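You operate a simulated robot arm through the tools that you are given. There is no shell and no other tool.

You are at the controls of a simulated two-armed robot. One attempt, no reset.

JOB
Close and lock the right clear door and wipe the smear off it with the teal cloth.
Fine: the cloth goes back on the ledge; the other door stays. What is to be rubbed or washed off counts as gone when no trace of it is left.

It is judged by the outcome, as a careful person would: the job done as asked, and still so three seconds after it is handed in. It fails if anything else is knocked over, pushed out of place, dropped, spilled or broken. Flat cloth is picked up by pressing the open fingertips on it (5 to 10 N) and closing them slowly along it; thin cloth reads only 2 to 8 mm in the jaws.

ROBOT AND FRAMES
Two 7-joint arms with two-finger parallel grippers on one trunk that stands fixed in place. Base frame: the origin is at the foot of the trunk, x ahead of it, y to its left, z up. Units: m, degrees, N and s.
The left shoulder is at [0.07, 0.188, 1.315], the right one opposite. With the tool pointing down near the work surface each hand reaches from about 0.1 to 0.54 m from the base axis, measured 20 degrees to its own side. Payload 3.91 kg a hand.
Tool frame (each hand has its own): the origin (TCP) lies between the finger pads and is the grasp point; the fingertips stand 0.03 m ahead of it; z points along the fingers, y is the line along which they close. Largest opening 0.11 m; finger width 0.02, thickness 0.01; the body of the gripper, 0.048 by 0.112 m, starts 0.055 m behind the TCP.
Orientation is that of the tool frame in the base frame, as a unit quaternion [x, y, z, w]. With the fingers straight down and closing along the base's y, the tool's x points along the base's -x, its y along +y and its z along -z.

CONTROLS
- The arms move only by the tool nudge_tool. It takes "left_series", "right_series" or both (then of equal length, played together; a hand with none holds still); each is text: rows parted by semicolons, each of 7 numbers parted by spaces: the shift along the tool's x, y, z in m, then the turn, a rotation vector about the tool's x, y, z in degrees, then the gripper command, from -1 (fully open) to 1 (shut), values between in proportion. In form: x y z ax ay az claw; .... A call has 1 to 20 rows; each row is the pose to reach, as a shift and turn from the pose commanded when the call began, along the tool's axes at that moment. Rows are played at 5 a second. More than 0.05 m and 8.6 degrees between two rows, or a gripper value outside its range, and nothing of the call is played. A pose out of reach is approached as far as the arm can. The call stops where the force on the tool passes 40 N (or 10 N more than at its start, if that is more) or the arm is blocked; 0.2 s more then pass. The fingers move at their own pace (about 0.072 m/s each) and stop on an object; they squeeze with about 23 N. The grip force told is the motor's: it shows also when the fingers shut on nothing. Time passes only in rows, and 0.2 s behind the last, so rows that repeat a pose let the fingers close. The reply holds the time, the measured pose of the TCP, the force on the tool along the base axes, the opening and the grip force, in the units named above and with some noise, with the torque about the TCP (base axes, N m) and any sound that the robot's microphone picked up.
- Cameras (640 x 400 px; columns grow to the right, rows downward): "scene" is now at [0.1299, 0.0429, 1.5598]; the picture's right is [0.46, -0.89, 0.00], its down [-0.36, -0.19, -0.91] and it looks along [0.81, 0.42, -0.41] (base axes); focal length 318 px, centre (320, 200). "left" rides on the left gripper at [0.072, -0.017, -0.103] in its tool frame; the picture's right is [0.23, 0.97, 0.00], its down [-0.76, 0.18, -0.62] and it looks along [-0.61, 0.14, 0.78] (tool axes); focal length 222 px, centre (320, 200). "right" rides on the right gripper at [0.072, 0.017, -0.103] in its tool frame; the picture's right is [-0.23, 0.97, 0.00], its down [-0.76, -0.18, -0.62] and it looks along [-0.61, -0.14, 0.78] (tool axes); focal length 222 px, centre (320, 200).
- grab_frame(camera): a new picture of that camera. The clock stands still meanwhile.
- raise_lower(by): slides the trunk up (or, below 0, down) by that many m; the arms and the scene camera ride with it, the base frame stays. It gives what a move gives, with no picture.
- turn_head(pan, tilt): turns the head with the scene camera to pan (to the left, within 86 degrees either way) and tilt (down, from -29 to 69), counted from straight ahead of the robot. It gives what a move gives.
- measure_at(camera, pixels): for up to 12 pixels [column, row] of the newest picture of that camera ("zoom" is the newest enlarged one), the place [x, y, z] in the base frame of the surface seen there, good to about 0.003 m. The clock stands still meanwhile.
- zoom(camera, box): a new picture of the part [left, top, right, bottom] of that camera's present view, enlarged. The clock stands still meanwhile.
- close_job(): hands the job in; it is judged then, once.

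Open the grippers and draw the arms clear of the work before you hand the job in, unless the task says otherwise.

The tools are called after ">>>" as name(argument=value, ...) on one line, values as JSON. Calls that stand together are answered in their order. nudge_tool: Moves the arms, as the interface text tells. Its arguments: {"type":"object","properties":{"left_series":{"type":"string"},"right_series":{"type":"string"}},"required":[]} The other tools are called the same way: raise_lower (by) moves the trunk up or down; turn_head (pan, tilt) turns the head that bears the scene camera; grab_frame (camera) takes a picture; measure_at (camera, pixels) gives the place of the surface under pixels of a picture; zoom (camera, box) takes an enlarged picture of a part of a camera's view; close_job () hands the job in.

At the start:

```text
time_s: 0.0
left_tcp_pos: [0.3902, 0.4742, 1.3746]
left_tcp_rot: [0.0, 1.0, 0.0, -0.001]
left_wrist_force: [0.0, -0.4, -0.4]
left_ft_torque: [0.01, -0.04, 0.0]
left_gripper_width: 0.1102
left_grasp_force: 0.0
right_tcp_pos: [0.3833, 0.0508, 1.3974]
right_tcp_rot: [0.0, 1.0, 0.0, 0.0]
right_wrist_force: [0.5, -0.3, 0.2]
right_ft_torque: [-0.01, -0.03, 0.01]
right_gripper_width: 0.1102
right_grasp_force: 0.1
trunk travel left (down, up): [-0.825, 0.115]
head pan, tilt (commanded): [27.5, 24.2]
```

scene: 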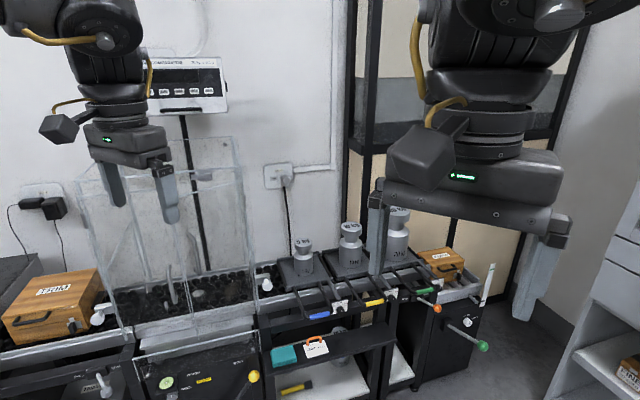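
right: 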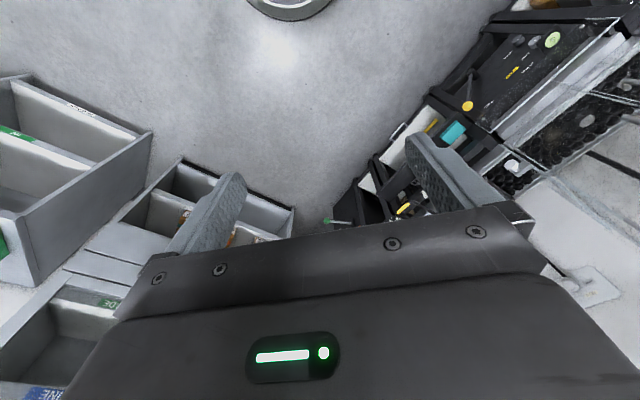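
left: 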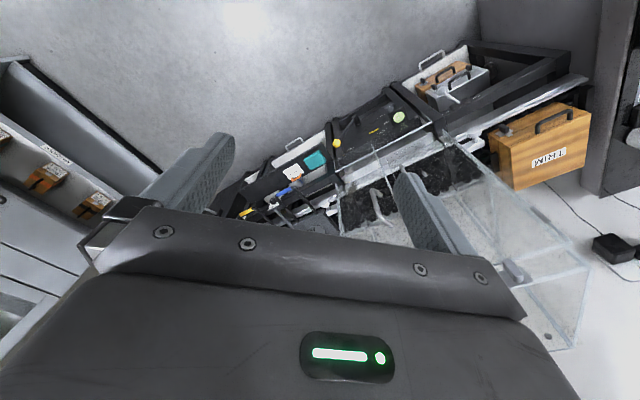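

The scene picture shows a clear-walled enclosure around (180,230), with a teal cloth at (285,355) on a ledge. I take a fresh scene picture and enlarged views of the parts that matter.

>>> grab_frame(camera="scene")

>>> zoom(camera="scene", box=[70, 130, 310, 280])

>>> zoom(camera="scene", box=[70, 250, 310, 400])

```text
taken
```

scene: 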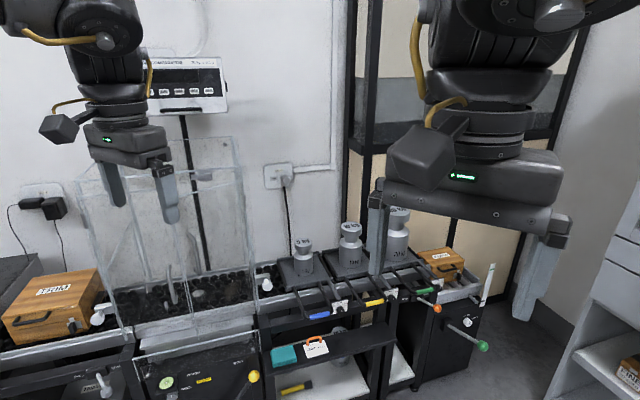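

```text
2.67 times, centred on (190, 205) of scene
```

zoom: 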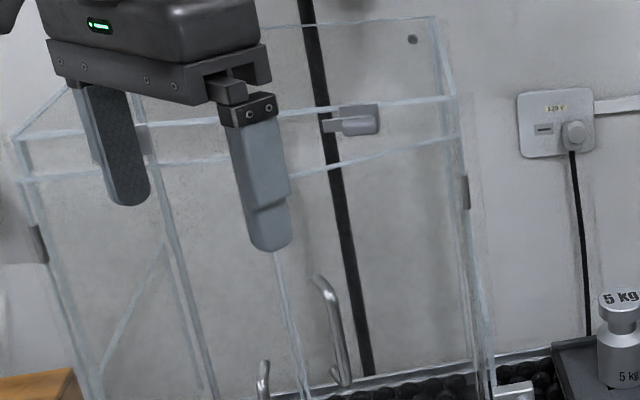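

```text
2.67 times, centred on (190, 325) of scene
```

zoom: 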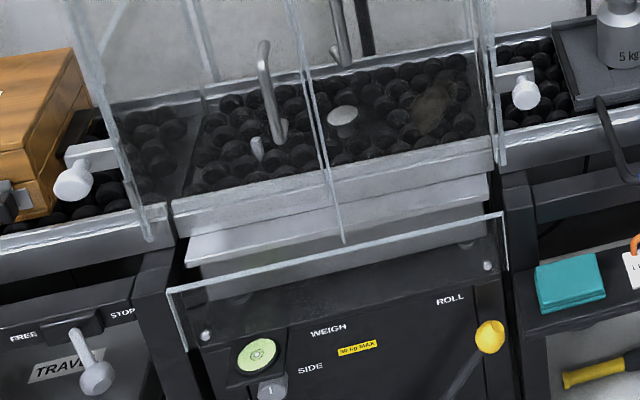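

The left arm hides the top of the enclosure. I measure several enclosure points first: latch, handles, smear, cloth and lower panel.

>>> zoom(camera="scene", box=[130, 230, 290, 330])

>>> measure_at(camera="scene", pixels=[[205, 177], [193, 265], [171, 295], [231, 291], [198, 293], [284, 354], [244, 202], [84, 221], [240, 141], [98, 318], [264, 283], [170, 378]])

```text
4.00 times, centred on (210, 280) of scene
```

zoom: 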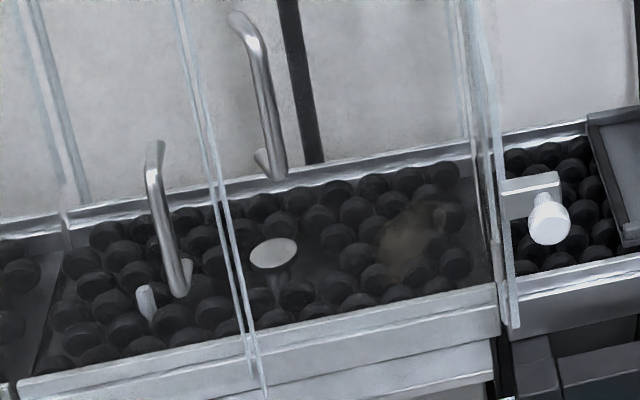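

```text
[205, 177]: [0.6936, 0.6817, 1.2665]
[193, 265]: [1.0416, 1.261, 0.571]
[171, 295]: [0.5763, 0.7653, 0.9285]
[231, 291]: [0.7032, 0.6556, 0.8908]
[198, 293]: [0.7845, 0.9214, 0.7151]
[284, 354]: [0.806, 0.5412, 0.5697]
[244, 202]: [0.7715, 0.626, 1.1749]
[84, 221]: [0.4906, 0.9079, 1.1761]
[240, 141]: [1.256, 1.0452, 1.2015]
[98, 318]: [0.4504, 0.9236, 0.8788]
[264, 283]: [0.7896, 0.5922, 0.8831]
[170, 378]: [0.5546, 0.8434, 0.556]
```

The enclosure front runs from about (0.49,0.91) to (0.77,0.63), and the smear is near (0.70,0.66,0.89) on a door that looks ajar. I move the left hand back and to the left to clear the view.

>>> nudge_tool(left_series="0.05 0 0 0 0 0 -1; 0.1 0.0 0 0 0 0 -1; 0.15 0.0 0 0 0 0 -1; 0.2 0.0 0 0 0 0 -1; 0.24 0.0 0 0 0 0 -1; 0.24 0.0 0 0 0 0 -1")

>>> grab_frame(camera="scene")

```text
time_s: 1.4
left_tcp_pos: [0.1554, 0.4724, 1.3671]
left_tcp_rot: [0.0, 1.0, -0.001, -0.001]
left_wrist_force: [1.4, -0.3, -0.3]
left_ft_torque: [0.01, 0.04, -0.02]
left_gripper_width: 0.11
left_grasp_force: 0.0
left hand out of reach, approached as far as the arm can: row 5, 6
right_tcp_pos: [0.3861, 0.0523, 1.3972]
right_tcp_rot: [0.0, 1.0, -0.001, -0.001]
right_wrist_force: [0.4, -0.3, -0.3]
right_ft_torque: [0.0, 0.01, 0.01]
right_gripper_width: 0.1099
right_grasp_force: 0.1
trunk travel left (down, up): [-0.825, 0.115]
head pan, tilt (commanded): [27.5, 24.2]
```

```text
taken
```

scene: 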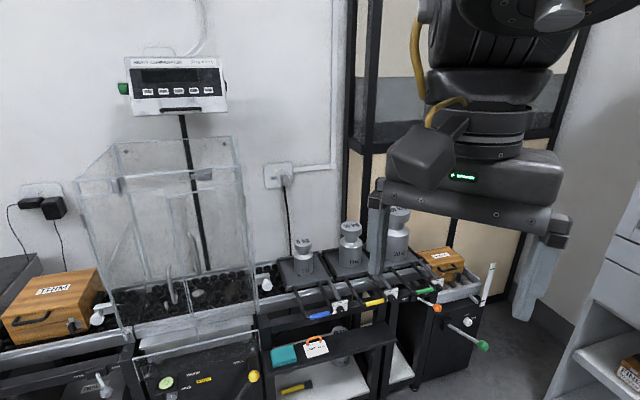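

The view of the enclosure is now free. I zoom in on its upper half, lower half and the door area.

>>> zoom(camera="scene", box=[70, 130, 262, 250])

>>> zoom(camera="scene", box=[80, 235, 272, 355])

>>> zoom(camera="scene", box=[130, 160, 194, 200])

>>> zoom(camera="scene", box=[184, 160, 248, 200])

>>> zoom(camera="scene", box=[250, 320, 378, 400])

```text
3.33 times, centred on (166, 190) of scene
```

zoom: 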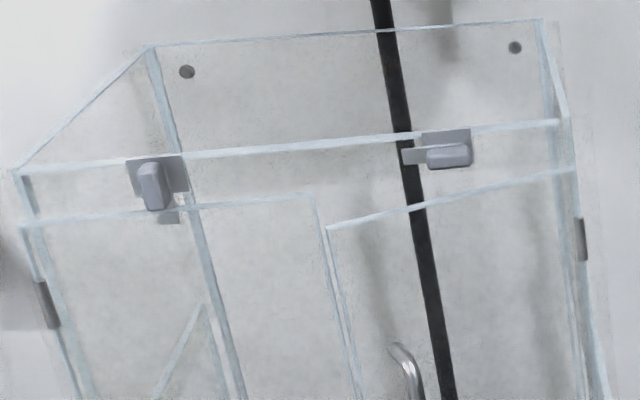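

```text
3.33 times, centred on (176, 295) of scene
```

zoom: 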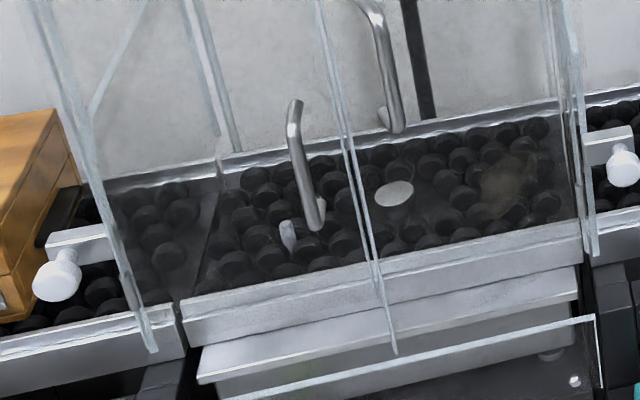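

```text
10.00 times, centred on (162, 180) of scene
```

zoom: 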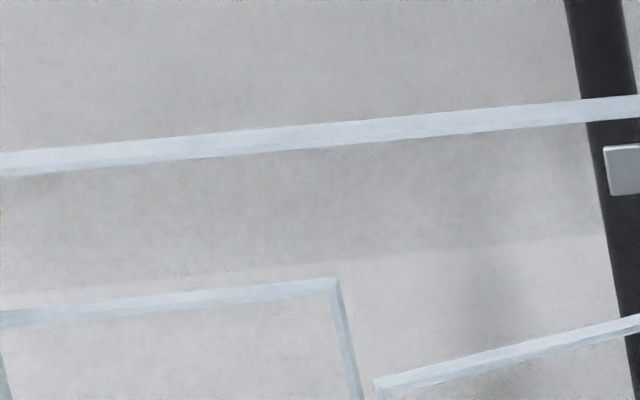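

```text
10.00 times, centred on (216, 180) of scene
```

zoom: 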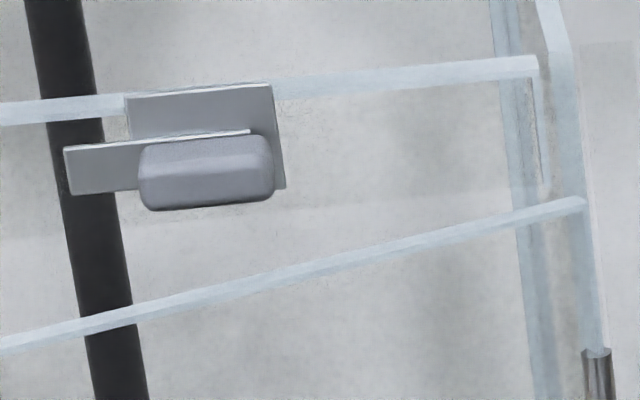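

```text
5.00 times, centred on (314, 360) of scene
```

zoom: 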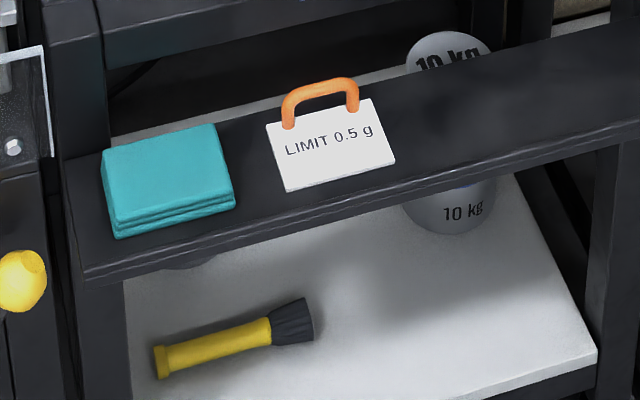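

The right latch has its turn-knob horizontal (unlocked), while the left one is vertical (locked). The right door's free edge stands slightly out. I take precise measurements from zooms, starting with the right latch.

>>> zoom(camera="scene", box=[184, 160, 248, 200])

>>> measure_at(camera="zoom", pixels=[[100, 170], [75, 190], [150, 180], [260, 165], [150, 200], [205, 180], [265, 195], [200, 110], [270, 100], [400, 75], [300, 275], [100, 325]])

>>> zoom(camera="scene", box=[90, 160, 154, 200])

```text
10.00 times, centred on (216, 180) of scene
```

zoom: 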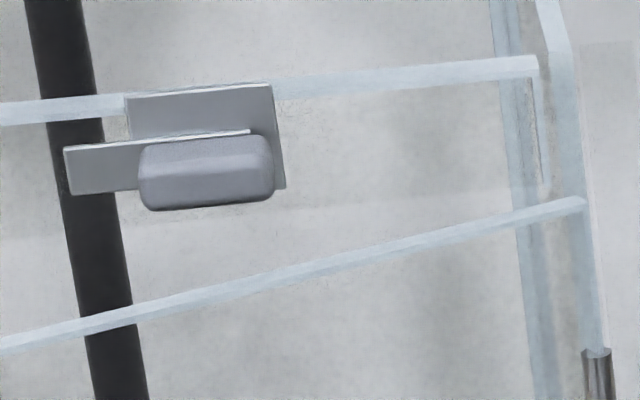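

```text
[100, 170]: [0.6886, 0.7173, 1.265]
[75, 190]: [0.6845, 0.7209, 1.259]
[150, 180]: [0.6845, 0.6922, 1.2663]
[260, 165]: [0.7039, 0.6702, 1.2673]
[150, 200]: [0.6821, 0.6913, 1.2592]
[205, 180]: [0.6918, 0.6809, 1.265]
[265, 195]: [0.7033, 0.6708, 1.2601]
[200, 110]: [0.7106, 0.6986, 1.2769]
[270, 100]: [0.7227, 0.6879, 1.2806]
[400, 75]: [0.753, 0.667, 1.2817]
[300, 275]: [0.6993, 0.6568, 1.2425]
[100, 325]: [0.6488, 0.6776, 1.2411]
```

```text
10.00 times, centred on (122, 180) of scene
```

zoom: 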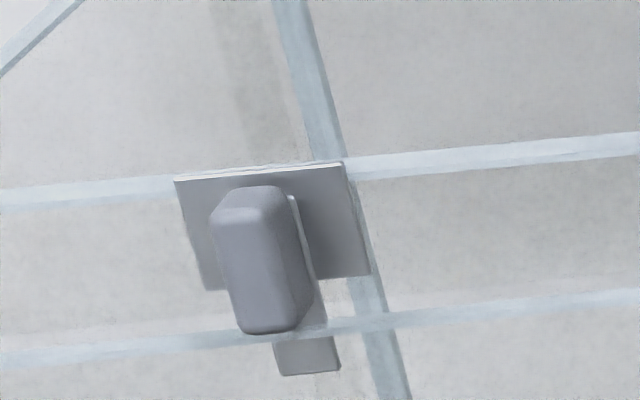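

The latch knob protrudes from the plate at about (0.69,0.68,1.264). I measure the door edge, hinge, handle and left latch more precisely.

>>> measure_at(camera="zoom", pixels=[[245, 200], [260, 325], [300, 300], [310, 360], [340, 260], [190, 190], [200, 280], [500, 313], [500, 150], [100, 348]])

>>> zoom(camera="scene", box=[140, 185, 268, 265])

>>> measure_at(camera="zoom", pixels=[[145, 60], [130, 62], [445, 28], [513, 85], [237, 248], [255, 300], [140, 50], [160, 150], [180, 250], [400, 38]])

>>> zoom(camera="scene", box=[150, 240, 278, 320])

>>> measure_at(camera="zoom", pixels=[[205, 95], [225, 175], [105, 190], [155, 280], [400, 255], [430, 225], [385, 285], [260, 285], [235, 330], [535, 215], [210, 240], [560, 330]])

```text
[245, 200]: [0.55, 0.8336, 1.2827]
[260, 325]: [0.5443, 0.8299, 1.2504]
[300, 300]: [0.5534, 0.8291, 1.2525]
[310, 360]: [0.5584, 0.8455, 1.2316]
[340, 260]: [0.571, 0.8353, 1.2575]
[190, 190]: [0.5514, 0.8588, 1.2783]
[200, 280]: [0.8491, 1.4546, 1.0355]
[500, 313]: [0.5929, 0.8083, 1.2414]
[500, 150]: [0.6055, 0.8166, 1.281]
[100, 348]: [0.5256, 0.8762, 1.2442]
```

```text
5.00 times, centred on (204, 225) of scene
```

zoom: 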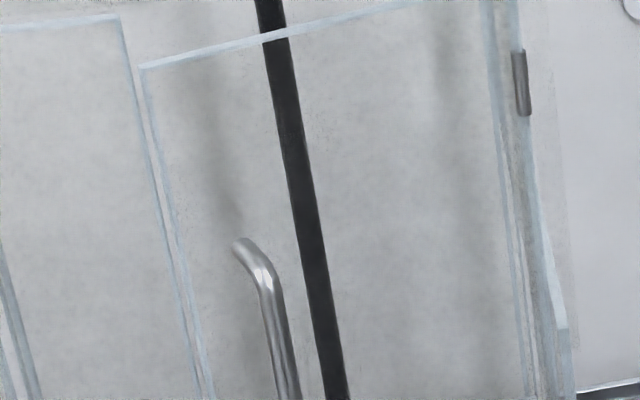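

```text
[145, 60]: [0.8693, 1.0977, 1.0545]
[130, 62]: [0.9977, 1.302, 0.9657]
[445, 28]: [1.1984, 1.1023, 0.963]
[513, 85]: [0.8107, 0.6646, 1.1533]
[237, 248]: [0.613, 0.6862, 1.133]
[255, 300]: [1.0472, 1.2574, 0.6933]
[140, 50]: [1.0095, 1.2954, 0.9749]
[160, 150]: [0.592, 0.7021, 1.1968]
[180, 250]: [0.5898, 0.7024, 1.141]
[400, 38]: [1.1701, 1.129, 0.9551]
```

```text
5.00 times, centred on (214, 280) of scene
```

zoom: 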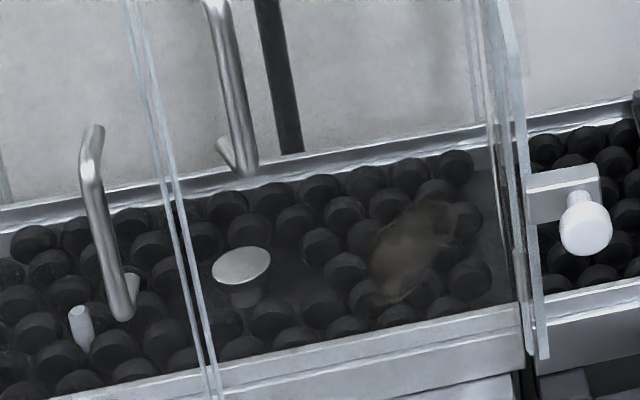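

```text
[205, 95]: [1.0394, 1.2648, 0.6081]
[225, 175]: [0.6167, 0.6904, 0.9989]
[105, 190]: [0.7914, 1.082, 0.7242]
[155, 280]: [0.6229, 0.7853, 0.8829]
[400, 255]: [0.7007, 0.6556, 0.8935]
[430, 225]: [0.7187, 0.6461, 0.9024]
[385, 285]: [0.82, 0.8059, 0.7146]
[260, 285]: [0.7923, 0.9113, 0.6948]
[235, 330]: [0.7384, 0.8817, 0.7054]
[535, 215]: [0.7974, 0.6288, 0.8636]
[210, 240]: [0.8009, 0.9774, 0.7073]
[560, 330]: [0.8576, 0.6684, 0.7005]
```

Geometry so far: the right door hinges near (0.785,0.617), is about 0.21 m wide and stands about 21° open. Its free edge is near (0.59,0.70), and the closed plane is x+y≈1.40. I turn the left hand to face the door (tool z along (0.71,0.71,0)) at a safe standoff, which also gives a close look at the smear.

>>> nudge_tool(left_series="-0.0204 -0.0042 0.0183 -2.93 -7.08 -2.93 -1; -0.0408 -0.0083 0.0367 -5.86 -14.16 -5.86 -1; -0.0613 -0.0125 0.055 -8.8 -21.24 -8.8 -1; -0.0817 -0.0167 0.0733 -11.73 -28.31 -11.73 -1; -0.1021 -0.0208 0.0917 -14.66 -35.39 -14.66 -1; -0.1225 -0.025 0.11 -17.59 -42.47 -17.59 -1; -0.1429 -0.0292 0.1283 -20.52 -49.55 -20.52 -1; -0.1633 -0.0333 0.1467 -23.45 -56.63 -23.45 -1; -0.1838 -0.0375 0.165 -26.39 -63.71 -26.39 -1; -0.2042 -0.0417 0.1833 -29.32 -70.78 -29.32 -1; -0.2246 -0.0458 0.2017 -32.25 -77.86 -32.25 -1; -0.245 -0.05 0.22 -35.18 -84.94 -35.18 -1; -0.245 -0.05 0.22 -35.18 -84.94 -35.18 -1")

>>> grab_frame(camera="scene")

>>> grab_frame(camera="left")

```text
time_s: 4.2
left_tcp_pos: [0.4692, 0.4938, 1.167]
left_tcp_rot: [-0.267, 0.654, 0.271, 0.654]
left_wrist_force: [0.6, -0.9, 0.9]
left_ft_torque: [-0.01, 0.07, 0.03]
left_gripper_width: 0.1102
left_grasp_force: 0.1
left hand out of reach, approached as far as the arm can: row 2, 3, 4, 5, 6, 7, 8, 9, 10, 11, 12, 13
right_tcp_pos: [0.3849, 0.0438, 1.3971]
right_tcp_rot: [0.002, 1.0, 0.003, -0.001]
right_wrist_force: [0.1, -0.3, 0.6]
right_ft_torque: [0.11, 0.03, 0.01]
right_gripper_width: 0.11
right_grasp_force: 0.1
trunk travel left (down, up): [-0.825, 0.115]
head pan, tilt (commanded): [27.5, 24.2]
```

```text
taken
```

scene: 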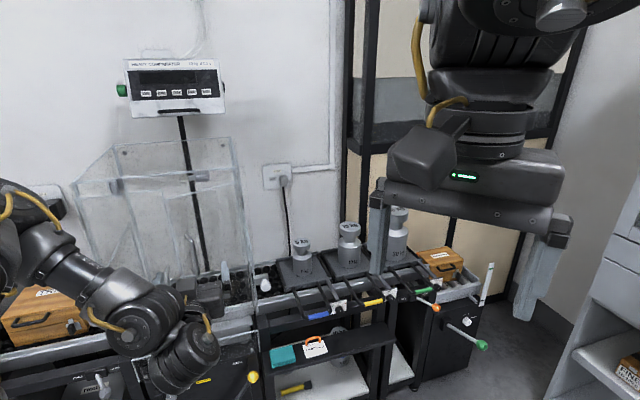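

```text
taken
```

left: 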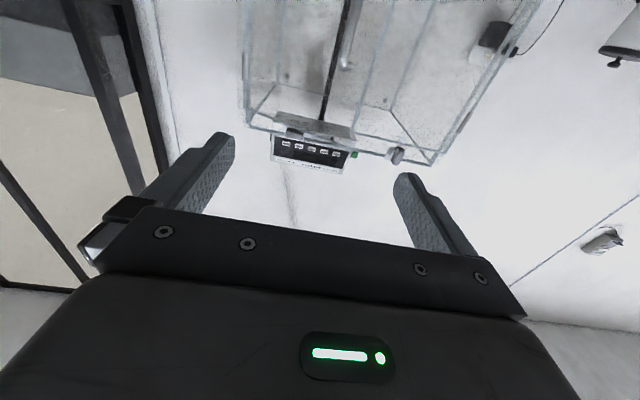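

The hand now faces the door and its camera sees the enclosure from below, upside down. I zoom into the left camera to see the latches and the door gap.

>>> zoom(camera="left", box=[230, 0, 550, 200])

>>> zoom(camera="left", box=[240, 80, 432, 200])

>>> zoom(camera="scene", box=[80, 160, 272, 280])

```text
2.00 times, centred on (390, 100) of left
```

zoom: 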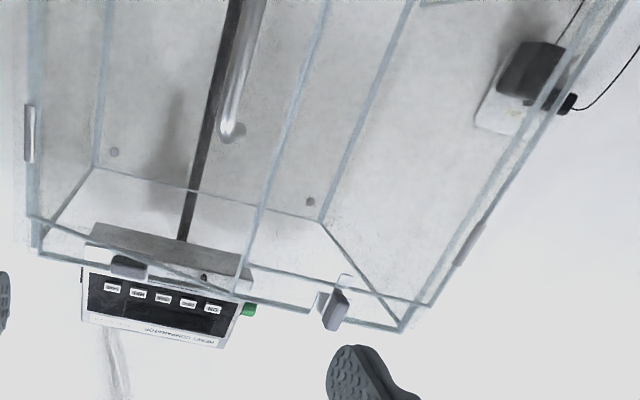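

```text
3.33 times, centred on (336, 140) of left
```

zoom: 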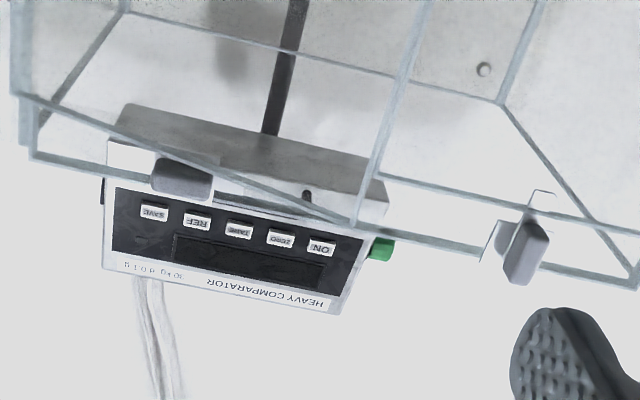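

```text
3.33 times, centred on (176, 220) of scene
```

zoom: 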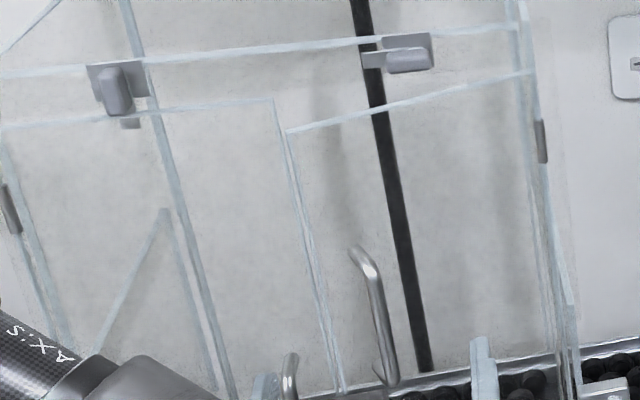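

The door's free edge clearly stands out from the frame. I close the fingers and go to a standoff in front of the spot above the handle (z≈1.19), checking how the command frame tracks.

>>> nudge_tool(left_series="-0.006 0.01 0.02 0 0 0 0; -0.012 0.02 0.04 0 0 0 0.5; -0.018 0.03 0.06 0 0 0 1; -0.023 0.042 0.08 0 0 0 1; -0.023 0.042 0.10 0 0 0 1; -0.023 0.042 0.10 0 0 0 1")

>>> grab_frame(camera="scene")

```text
time_s: 5.6
left_tcp_pos: [0.5054, 0.6057, 1.1851]
left_tcp_rot: [-0.271, 0.653, 0.272, 0.652]
left_wrist_force: [0.0, 0.6, -0.4]
left_ft_torque: [0.03, 0.02, 0.0]
left_gripper_width: 0.0002
left_grasp_force: 22.6
right_tcp_pos: [0.3829, 0.0502, 1.3988]
right_tcp_rot: [0.0, 1.0, 0.0, 0.0]
right_wrist_force: [0.3, -0.3, 0.1]
right_ft_torque: [0.01, -0.02, 0.02]
right_gripper_width: 0.11
right_grasp_force: 0.0
trunk travel left (down, up): [-0.825, 0.115]
head pan, tilt (commanded): [27.5, 24.2]
```

```text
taken
```

scene: 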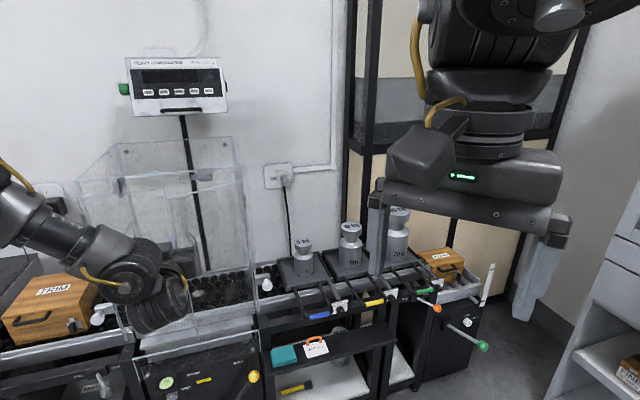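

The hand is at u≈0.786 (distance along the door normal), with the door contact expected near u≈0.89. I shift 15 mm toward the hinge and push slowly forward.

>>> nudge_tool(left_series="0 -0.008 0.03 0 0 0 1; 0 -0.015 0.06 0 0 0 1; 0 -0.015 0.08 0 0 0 1; 0 -0.015 0.095 0 0 0 1; 0 -0.015 0.105 0 0 0 1; 0 -0.015 0.115 0 0 0 1; 0 -0.015 0.125 0 0 0 1; 0 -0.015 0.135 0 0 0 1; 0 -0.015 0.145 0 0 0 1; 0 -0.015 0.152 0 0 0 1; 0 -0.015 0.159 0 0 0 1; 0 -0.015 0.165 0 0 0 1; 0 -0.015 0.165 0 0 0 1")

>>> grab_frame(camera="scene")

>>> zoom(camera="scene", box=[80, 160, 272, 280])

```text
time_s: 8.4
left_tcp_pos: [0.6314, 0.7115, 1.1857]
left_tcp_rot: [-0.27, 0.654, 0.27, 0.653]
left_wrist_force: [-0.5, 0.2, -1.0]
left_ft_torque: [0.0, 0.03, 0.02]
left_gripper_width: 0.0
left_grasp_force: 22.8
right_tcp_pos: [0.3838, 0.0517, 1.3966]
right_tcp_rot: [0.0, 1.0, -0.001, 0.0]
right_wrist_force: [-0.1, -0.1, 0.8]
right_ft_torque: [0.0, 0.0, 0.01]
right_gripper_width: 0.11
right_grasp_force: 0.0
trunk travel left (down, up): [-0.825, 0.115]
head pan, tilt (commanded): [27.5, 24.2]
```

```text
taken
```

scene: 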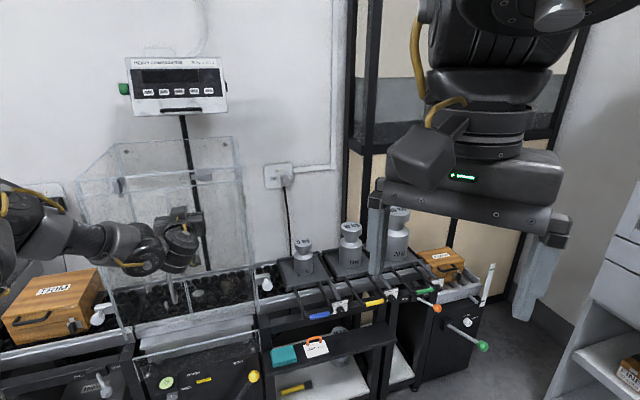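

```text
3.33 times, centred on (176, 220) of scene
```

zoom: 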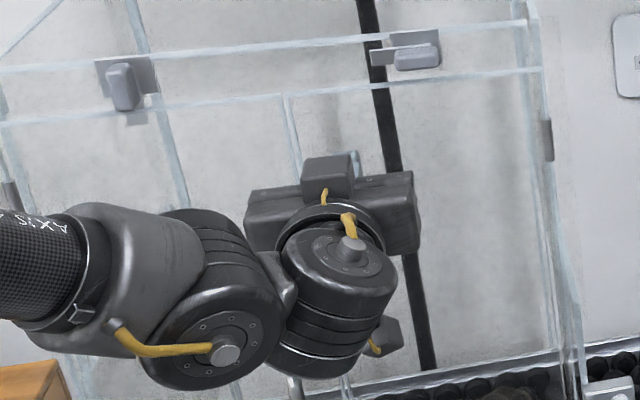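

The right door's top edge now lines up almost with the left one's. The force is still about 0, so I push a little further in small steps until it seats.

>>> nudge_tool(left_series="0 0 0.003 0 0 0 1; 0 0 0.006 0 0 0 1; 0 0 0.008 0 0 0 1; 0 0 0.010 0 0 0 1; 0 0 0.012 0 0 0 1; 0 0 0.014 0 0 0 1; 0 0 0.016 0 0 0 1")

>>> zoom(camera="scene", box=[80, 160, 272, 280])

```text
time_s: 10.0
left_tcp_pos: [0.642, 0.7192, 1.186]
left_tcp_rot: [-0.27, 0.654, 0.271, 0.652]
left_wrist_force: [-13.3, -13.1, -7.3]
left_ft_torque: [-0.06, 0.05, -0.01]
left_gripper_width: 0.0003
left_grasp_force: 23.2
right_tcp_pos: [0.3818, 0.0493, 1.3987]
right_tcp_rot: [0.0, 1.0, 0.0, 0.001]
right_wrist_force: [0.7, 0.2, -0.4]
right_ft_torque: [-0.03, 0.01, 0.02]
right_gripper_width: 0.1098
right_grasp_force: 0.1
trunk travel left (down, up): [-0.825, 0.115]
head pan, tilt (commanded): [27.5, 24.2]
```

```text
3.33 times, centred on (176, 220) of scene
```

zoom: 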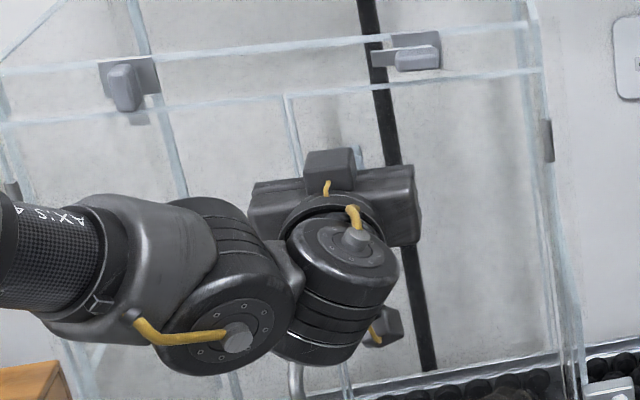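

The force reached about 19 N along the normal, so the door is seated with its front plane at u≈0.992. I back off to see whether it stays shut by itself.

>>> nudge_tool(left_series="0 0 -0.01 0 0 0 1; 0 0 -0.02 0 0 0 1; 0 0 -0.04 0 0 0 1; 0 0 -0.07 0 0 0 1; 0 0 -0.10 0 0 0 1; 0 0 -0.13 0 0 0 1; 0 0 -0.16 0 0 0 1; 0 0 -0.16 0 0 0 1")

>>> zoom(camera="scene", box=[80, 160, 272, 280])

>>> zoom(camera="left", box=[200, 0, 520, 200])

```text
time_s: 11.8
left_tcp_pos: [0.5283, 0.6098, 1.1858]
left_tcp_rot: [-0.272, 0.653, 0.271, 0.653]
left_wrist_force: [0.1, -0.6, 0.5]
left_ft_torque: [-0.03, -0.01, 0.01]
left_gripper_width: 0.0003
left_grasp_force: 22.6
right_tcp_pos: [0.3817, 0.0529, 1.3983]
right_tcp_rot: [-0.001, 1.0, -0.001, 0.0]
right_wrist_force: [-0.1, -0.2, 0.5]
right_ft_torque: [-0.04, 0.01, -0.02]
right_gripper_width: 0.1102
right_grasp_force: 0.0
trunk travel left (down, up): [-0.825, 0.115]
head pan, tilt (commanded): [27.5, 24.2]
```

```text
3.33 times, centred on (176, 220) of scene
```

zoom: 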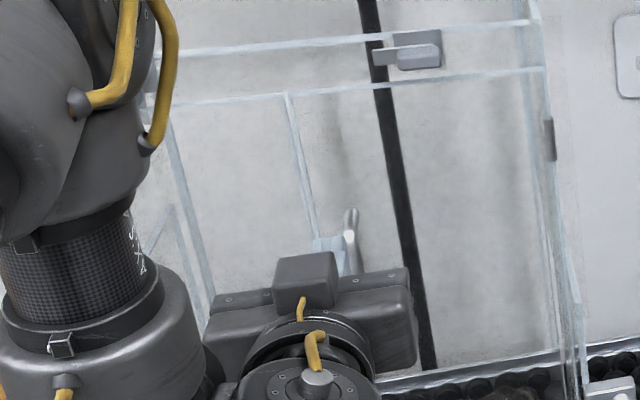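

```text
2.00 times, centred on (360, 100) of left
```

zoom: 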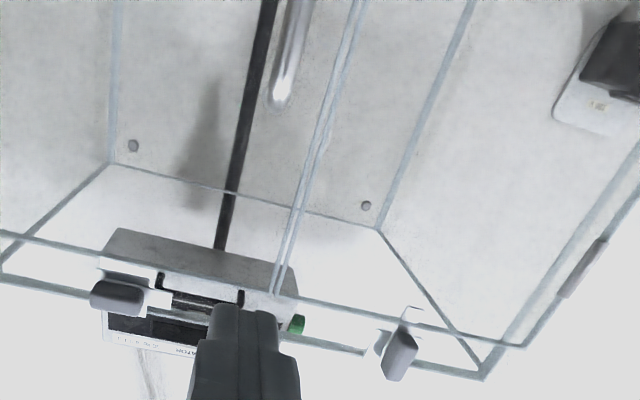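

The door stays shut. I re-measure the right latch and the door's top edge in the scene view now that the door is closed.

>>> zoom(camera="scene", box=[184, 160, 248, 200])

>>> measure_at(camera="zoom", pixels=[[100, 170], [85, 185], [120, 160], [155, 180], [205, 180], [255, 175], [200, 145], [200, 205], [200, 115], [260, 115], [100, 285], [300, 262]])

```text
10.00 times, centred on (216, 180) of scene
```

zoom: 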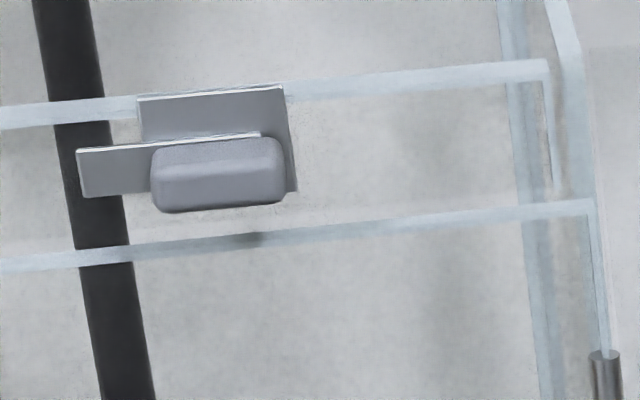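

```text
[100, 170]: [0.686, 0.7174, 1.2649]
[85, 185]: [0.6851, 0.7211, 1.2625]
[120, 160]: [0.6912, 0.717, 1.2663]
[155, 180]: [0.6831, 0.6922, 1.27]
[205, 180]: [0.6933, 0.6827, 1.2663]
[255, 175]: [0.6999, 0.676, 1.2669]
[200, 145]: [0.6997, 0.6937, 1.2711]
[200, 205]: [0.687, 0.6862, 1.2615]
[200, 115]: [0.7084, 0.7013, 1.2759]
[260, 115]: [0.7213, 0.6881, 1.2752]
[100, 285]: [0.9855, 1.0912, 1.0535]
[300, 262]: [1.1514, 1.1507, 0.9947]
```

The knob is centred near v≈-0.008, z≈1.265, with its front at u≈0.972. I roll the left hand +90° about its axis so the fingers close vertically, line it up with the knob at standoff and half-open the fingers.

>>> nudge_tool(left_series="-0.007 -0.006 0 0 0 8.18 1; -0.014 -0.012 0 0 0 16.36 1; -0.022 -0.018 0 0 0 24.55 1; -0.029 -0.024 0 0 0 32.73 1; -0.036 -0.030 0 0 0 40.91 0.5; -0.043 -0.036 0 0 0 49.09 0.3; -0.050 -0.042 0 0 0 57.27 0.09; -0.057 -0.048 0 0 0 65.45 0.09; -0.065 -0.054 0 0 0 73.64 0.09; -0.072 -0.060 0 0 0 81.82 0.09; -0.079 -0.0656 0 0 0 90 0.09; -0.079 -0.0656 0 0 0 90 0.09")

>>> grab_frame(camera="scene")

>>> grab_frame(camera="left")

```text
time_s: 14.4
left_tcp_pos: [0.5773, 0.5616, 1.2652]
left_tcp_rot: [0.27, 0.654, 0.654, 0.269]
left_wrist_force: [0.4, -0.5, 0.0]
left_ft_torque: [-0.01, 0.01, 0.01]
left_gripper_width: 0.05
left_grasp_force: 0.1
right_tcp_pos: [0.3837, 0.052, 1.3981]
right_tcp_rot: [0.0, 1.0, 0.0, 0.0]
right_wrist_force: [0.5, -0.1, -0.8]
right_ft_torque: [-0.02, -0.02, -0.02]
right_gripper_width: 0.1098
right_grasp_force: 0.0
trunk travel left (down, up): [-0.825, 0.115]
head pan, tilt (commanded): [27.5, 24.2]
```

```text
taken
```

scene: 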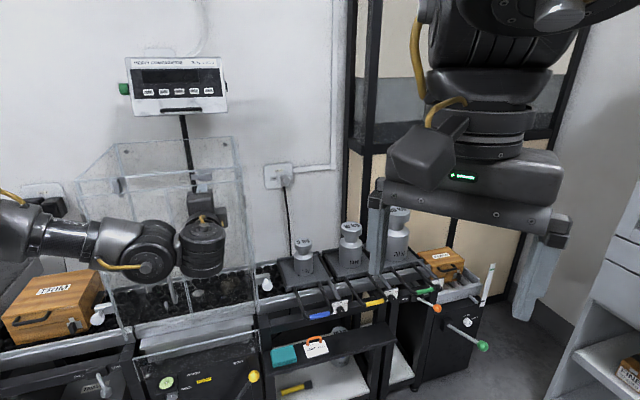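

```text
taken
```

left: 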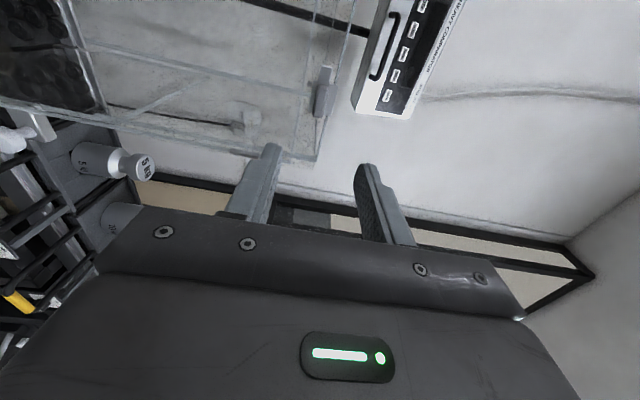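

The hand is now aligned with vertical closing, and the latch shows in the left camera at (325,90). I zoom in and measure the knob from this side.

>>> zoom(camera="left", box=[256, 40, 384, 120])

>>> measure_at(camera="zoom", pixels=[[345, 160], [340, 240], [335, 320], [350, 340], [300, 250], [370, 200], [355, 130], [330, 280]])

```text
5.00 times, centred on (320, 80) of left
```

zoom: 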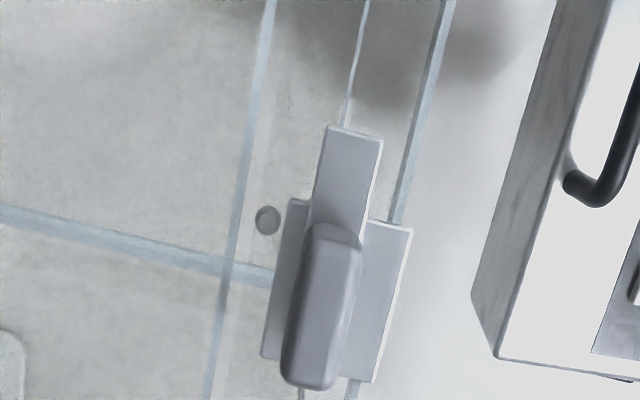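

```text
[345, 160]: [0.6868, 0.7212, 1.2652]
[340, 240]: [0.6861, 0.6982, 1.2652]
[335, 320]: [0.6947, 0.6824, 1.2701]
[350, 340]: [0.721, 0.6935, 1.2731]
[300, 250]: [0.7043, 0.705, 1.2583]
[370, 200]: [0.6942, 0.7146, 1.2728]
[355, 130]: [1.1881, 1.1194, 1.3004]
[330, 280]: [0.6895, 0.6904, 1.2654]
```

The knob centre matches (v≈-0.008, z≈1.266). I advance so the fingertips straddle the knob, slowing near the end, and stay open.

>>> nudge_tool(left_series="0.002 0.001 0.03 0 0 0 0.09; 0.002 0.001 0.06 0 0 0 0.09; 0.002 0.001 0.09 0 0 0 0.09; 0.002 0.001 0.11 0 0 0 0.09; 0.002 0.001 0.125 0 0 0 0.09; 0.002 0.001 0.138 0 0 0 0.09; 0.002 0.001 0.146 0 0 0 0.09; 0.002 0.001 0.152 0 0 0 0.09; 0.002 0.001 0.152 0 0 0 0.09")

>>> grab_frame(camera="left")

>>> zoom(camera="left", box=[240, 80, 432, 200])

>>> zoom(camera="scene", box=[152, 145, 248, 205])

```text
time_s: 16.4
left_tcp_pos: [0.6834, 0.6714, 1.2664]
left_tcp_rot: [0.271, 0.653, 0.654, 0.271]
left_wrist_force: [0.4, -0.4, 0.9]
left_ft_torque: [0.02, -0.02, 0.02]
left_gripper_width: 0.05
left_grasp_force: 0.0
right_tcp_pos: [0.3839, 0.0514, 1.3969]
right_tcp_rot: [0.0, 1.0, 0.001, 0.0]
right_wrist_force: [0.2, 0.7, 0.9]
right_ft_torque: [-0.01, -0.03, 0.01]
right_gripper_width: 0.1102
right_grasp_force: 0.1
trunk travel left (down, up): [-0.825, 0.115]
head pan, tilt (commanded): [27.5, 24.2]
```

```text
taken
```

left: 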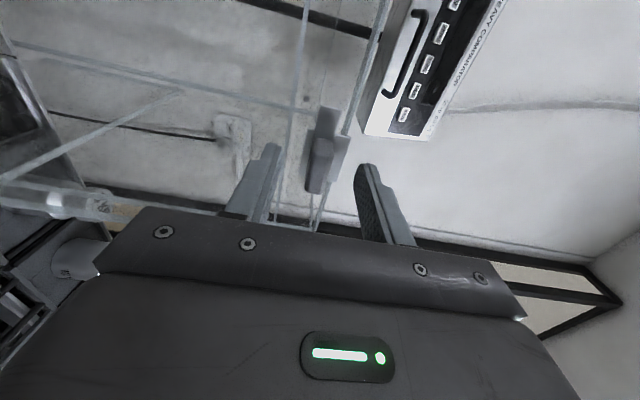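

```text
3.33 times, centred on (336, 140) of left
```

zoom: 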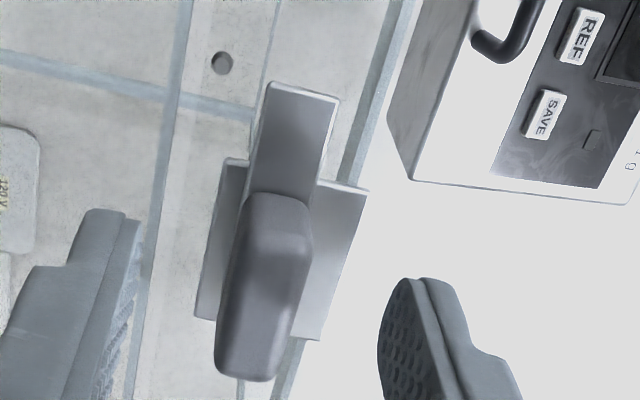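

```text
6.67 times, centred on (200, 175) of scene
```

zoom: 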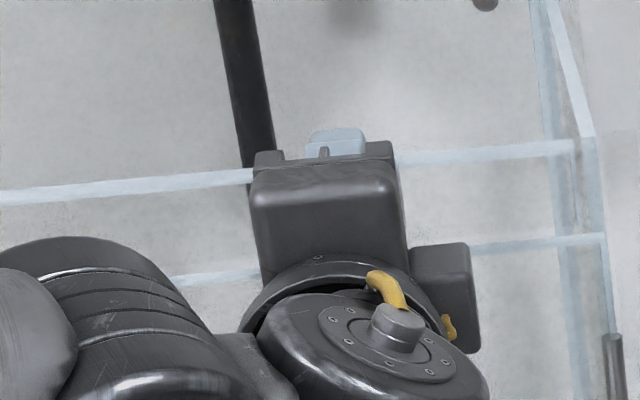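

The fingers straddle the knob laterally. I check the depth of the knob front and fingertips by measuring in the left camera.

>>> zoom(camera="left", box=[240, 80, 432, 200])

>>> measure_at(camera="zoom", pixels=[[265, 230], [265, 290], [250, 350], [280, 210], [290, 130], [340, 220], [120, 240], [405, 300], [430, 290], [100, 225], [225, 220], [245, 370]])

```text
3.33 times, centred on (336, 140) of left
```

zoom: 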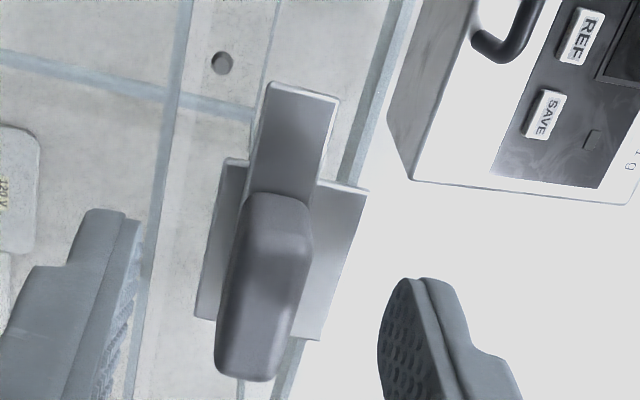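

```text
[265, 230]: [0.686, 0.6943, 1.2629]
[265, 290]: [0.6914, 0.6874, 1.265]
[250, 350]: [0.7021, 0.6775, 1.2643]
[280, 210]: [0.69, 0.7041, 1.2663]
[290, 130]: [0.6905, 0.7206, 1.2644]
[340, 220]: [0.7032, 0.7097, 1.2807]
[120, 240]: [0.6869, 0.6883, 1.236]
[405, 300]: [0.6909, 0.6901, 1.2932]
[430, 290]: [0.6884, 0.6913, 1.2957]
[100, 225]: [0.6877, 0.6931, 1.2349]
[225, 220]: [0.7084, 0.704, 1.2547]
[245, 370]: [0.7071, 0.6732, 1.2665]
```

The knob front is at u≈0.975 and its centre at v≈-0.007, z≈1.265, matching the TCP. I narrow the fingers, move 4 mm deeper and close on the knob.

>>> nudge_tool(left_series="0.001 -0.001 0 0 0 0 0.45; 0.001 -0.001 0.002 0 0 0 0.45; 0.001 -0.001 0.004 0 0 0 0.45; 0.001 -0.001 0.004 0 0 0 0.6; 0.001 -0.001 0.004 0 0 0 0.75; 0.001 -0.001 0.004 0 0 0 1; 0.001 -0.001 0.004 0 0 0 1; 0.001 -0.001 0.004 0 0 0 1")

>>> zoom(camera="left", box=[240, 80, 432, 200])

```text
time_s: 18.2
left_tcp_pos: [0.6852, 0.6739, 1.2656]
left_tcp_rot: [0.27, 0.654, 0.654, 0.27]
left_wrist_force: [0.9, 1.7, 2.7]
left_ft_torque: [-0.01, -0.03, 0.07]
left_gripper_width: 0.0136
left_grasp_force: 44.8
right_tcp_pos: [0.3832, 0.0521, 1.3977]
right_tcp_rot: [-0.001, 1.0, -0.001, 0.0]
right_wrist_force: [0.5, -0.1, -0.3]
right_ft_torque: [-0.01, 0.03, 0.03]
right_gripper_width: 0.1102
right_grasp_force: 0.1
trunk travel left (down, up): [-0.825, 0.115]
head pan, tilt (commanded): [27.5, 24.2]
```

```text
3.33 times, centred on (336, 140) of left
```

zoom: 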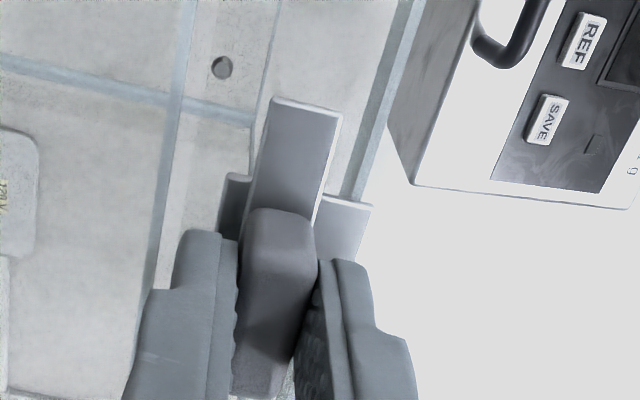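

The knob is gripped at a width of 13.6 mm. I rotate the hand −30° about its axis first (the tongue should go from left to down) and check forces and the view.

>>> nudge_tool(left_series="0 0 0 0 0 -5 1; 0 0 0 0 0 -10 1; 0 0 0 0 0 -15 1; 0 0 0 0 0 -20 1; 0 0 0 0 0 -25 1; 0 0 0 0 0 -30 1")

>>> zoom(camera="left", box=[240, 80, 432, 200])

```text
time_s: 19.6
left_tcp_pos: [0.6844, 0.6745, 1.2643]
left_tcp_rot: [0.092, 0.702, 0.56, 0.43]
left_wrist_force: [-2.7, -3.5, -4.9]
left_ft_torque: [-0.13, 0.19, 0.49]
left_gripper_width: 0.014
left_grasp_force: 45.3
right_tcp_pos: [0.3825, 0.0518, 1.3982]
right_tcp_rot: [0.0, 1.0, 0.001, 0.0]
right_wrist_force: [0.1, 0.0, -0.2]
right_ft_torque: [0.01, 0.04, 0.03]
right_gripper_width: 0.11
right_grasp_force: 0.1
trunk travel left (down, up): [-0.825, 0.115]
head pan, tilt (commanded): [27.5, 24.2]
```

```text
3.33 times, centred on (336, 140) of left
```

zoom: 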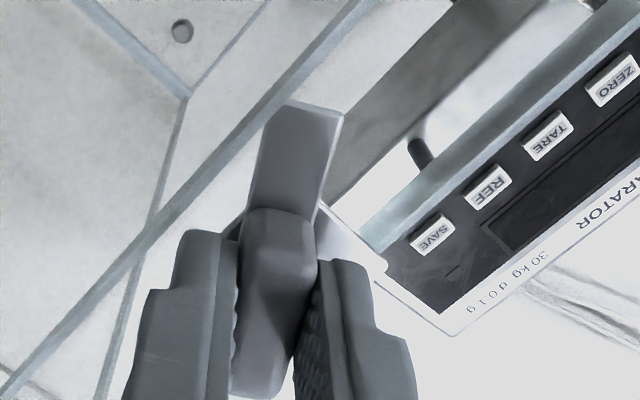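

The knob and tongue turn with the hand while the plate stays, and forces are small. I continue to −90° in total.

>>> nudge_tool(left_series="0 0 0 0 0 -5 1; 0 0 0 0 0 -10 1; 0 0 0 0 0 -15 1; 0 0 0 0 0 -20 1; 0 0 0 0 0 -25 1; 0 0 0 0 0 -30 1; 0 0 0 0 0 -35 1; 0 0 0 0 0 -40 1; 0 0 0 0 0 -45 1; 0 0 0 0 0 -50 1; 0 0 0 0 0 -55 1; 0 0 0 0 0 -60 1; 0 0 0 0 0 -60 1")

>>> zoom(camera="left", box=[240, 80, 432, 200])

```text
time_s: 22.4
left_tcp_pos: [0.6876, 0.6742, 1.2619]
left_tcp_rot: [-0.269, 0.655, 0.27, 0.652]
left_wrist_force: [-9.1, -17.5, -26.8]
left_ft_torque: [-0.52, 0.5, -0.04]
left_gripper_width: 0.014
left_grasp_force: 45.4
right_tcp_pos: [0.3844, 0.0508, 1.3967]
right_tcp_rot: [0.0, 1.0, 0.0, 0.0]
right_wrist_force: [-0.3, -0.4, -0.2]
right_ft_torque: [-0.01, -0.01, 0.0]
right_gripper_width: 0.1099
right_grasp_force: 0.1
trunk travel left (down, up): [-0.825, 0.115]
head pan, tilt (commanded): [27.5, 24.2]
```

```text
3.33 times, centred on (336, 140) of left
```

zoom: 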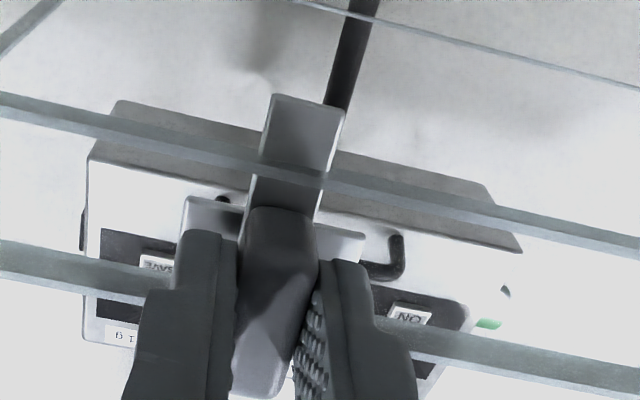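

The tongue now points down across the door's top edge; the force on the tool is about 33 N. I zoom in further to verify how the tongue sits relative to the door.

>>> zoom(camera="left", box=[288, 95, 368, 145])

>>> measure_at(camera="zoom", pixels=[[250, 150], [260, 240], [240, 330], [300, 120], [120, 240], [420, 280], [250, 190], [255, 290]])

>>> zoom(camera="scene", box=[152, 145, 248, 205])

```text
8.00 times, centred on (328, 120) of left
```

zoom: 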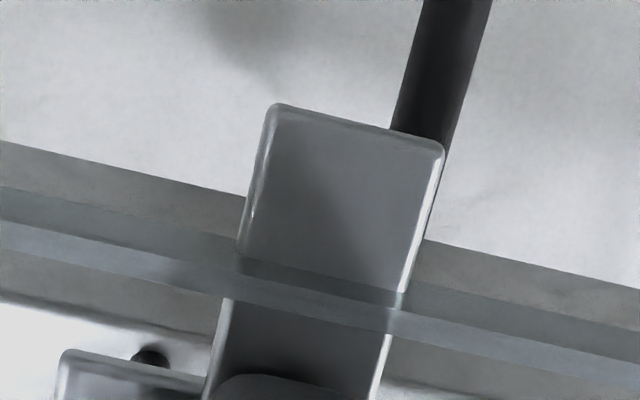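

```text
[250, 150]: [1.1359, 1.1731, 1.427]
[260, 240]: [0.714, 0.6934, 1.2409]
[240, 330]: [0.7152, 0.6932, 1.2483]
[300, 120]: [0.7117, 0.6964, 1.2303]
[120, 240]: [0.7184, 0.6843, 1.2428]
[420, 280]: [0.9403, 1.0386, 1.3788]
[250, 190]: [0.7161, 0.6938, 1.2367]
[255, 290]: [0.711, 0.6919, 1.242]
```

```text
6.67 times, centred on (200, 175) of scene
```

zoom: 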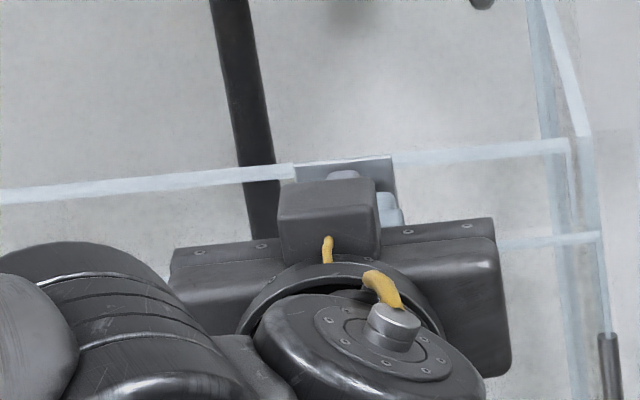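

The orientation is at the full −90°, and the residual force looks like a slight pivot misalignment. I open the fingers gently and back straight off to inspect the latch against the left one.

>>> nudge_tool(left_series="0.003 0 0 0 0 0 0.6; 0.003 0 0 0 0 0 0.3; 0.003 0 0 0 0 0 0.2; 0.003 0 -0.01 0 0 0 0.2; 0.003 0 -0.03 0 0 0 0.2; 0.003 0 -0.06 0 0 0 0.2; 0.003 0 -0.09 0 0 0 0.2; 0.003 0 -0.12 0 0 0 0.2; 0.003 0 -0.15 0 0 0 0.2; 0.003 0 -0.15 0 0 0 0.2")

>>> grab_frame(camera="left")

>>> zoom(camera="scene", box=[80, 150, 272, 270])

```text
time_s: 24.6
left_tcp_pos: [0.5787, 0.5682, 1.2629]
left_tcp_rot: [-0.272, 0.653, 0.271, 0.653]
left_wrist_force: [-0.3, 0.0, -0.2]
left_ft_torque: [-0.01, -0.02, -0.02]
left_gripper_width: 0.0442
left_grasp_force: 0.1
right_tcp_pos: [0.3833, 0.0515, 1.398]
right_tcp_rot: [-0.001, 1.0, 0.0, 0.001]
right_wrist_force: [-0.4, -0.1, 0.4]
right_ft_torque: [0.01, -0.03, 0.0]
right_gripper_width: 0.11
right_grasp_force: 0.1
trunk travel left (down, up): [-0.825, 0.115]
head pan, tilt (commanded): [27.5, 24.2]
```

```text
taken
```

left: 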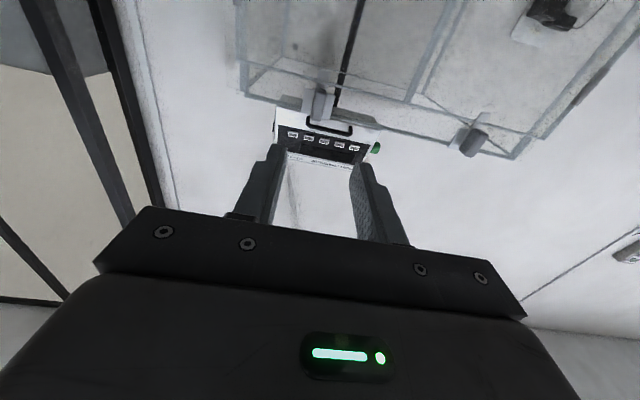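

```text
3.33 times, centred on (176, 210) of scene
```

zoom: 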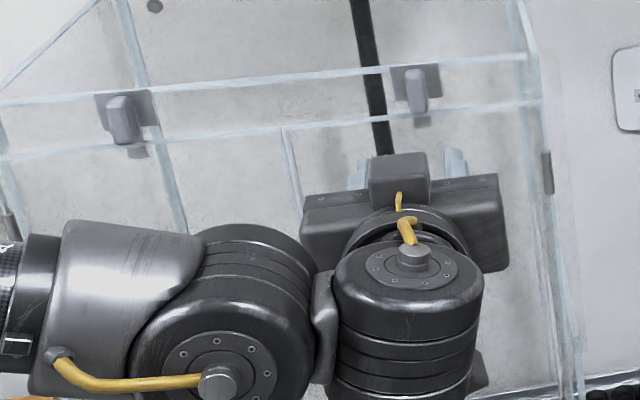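

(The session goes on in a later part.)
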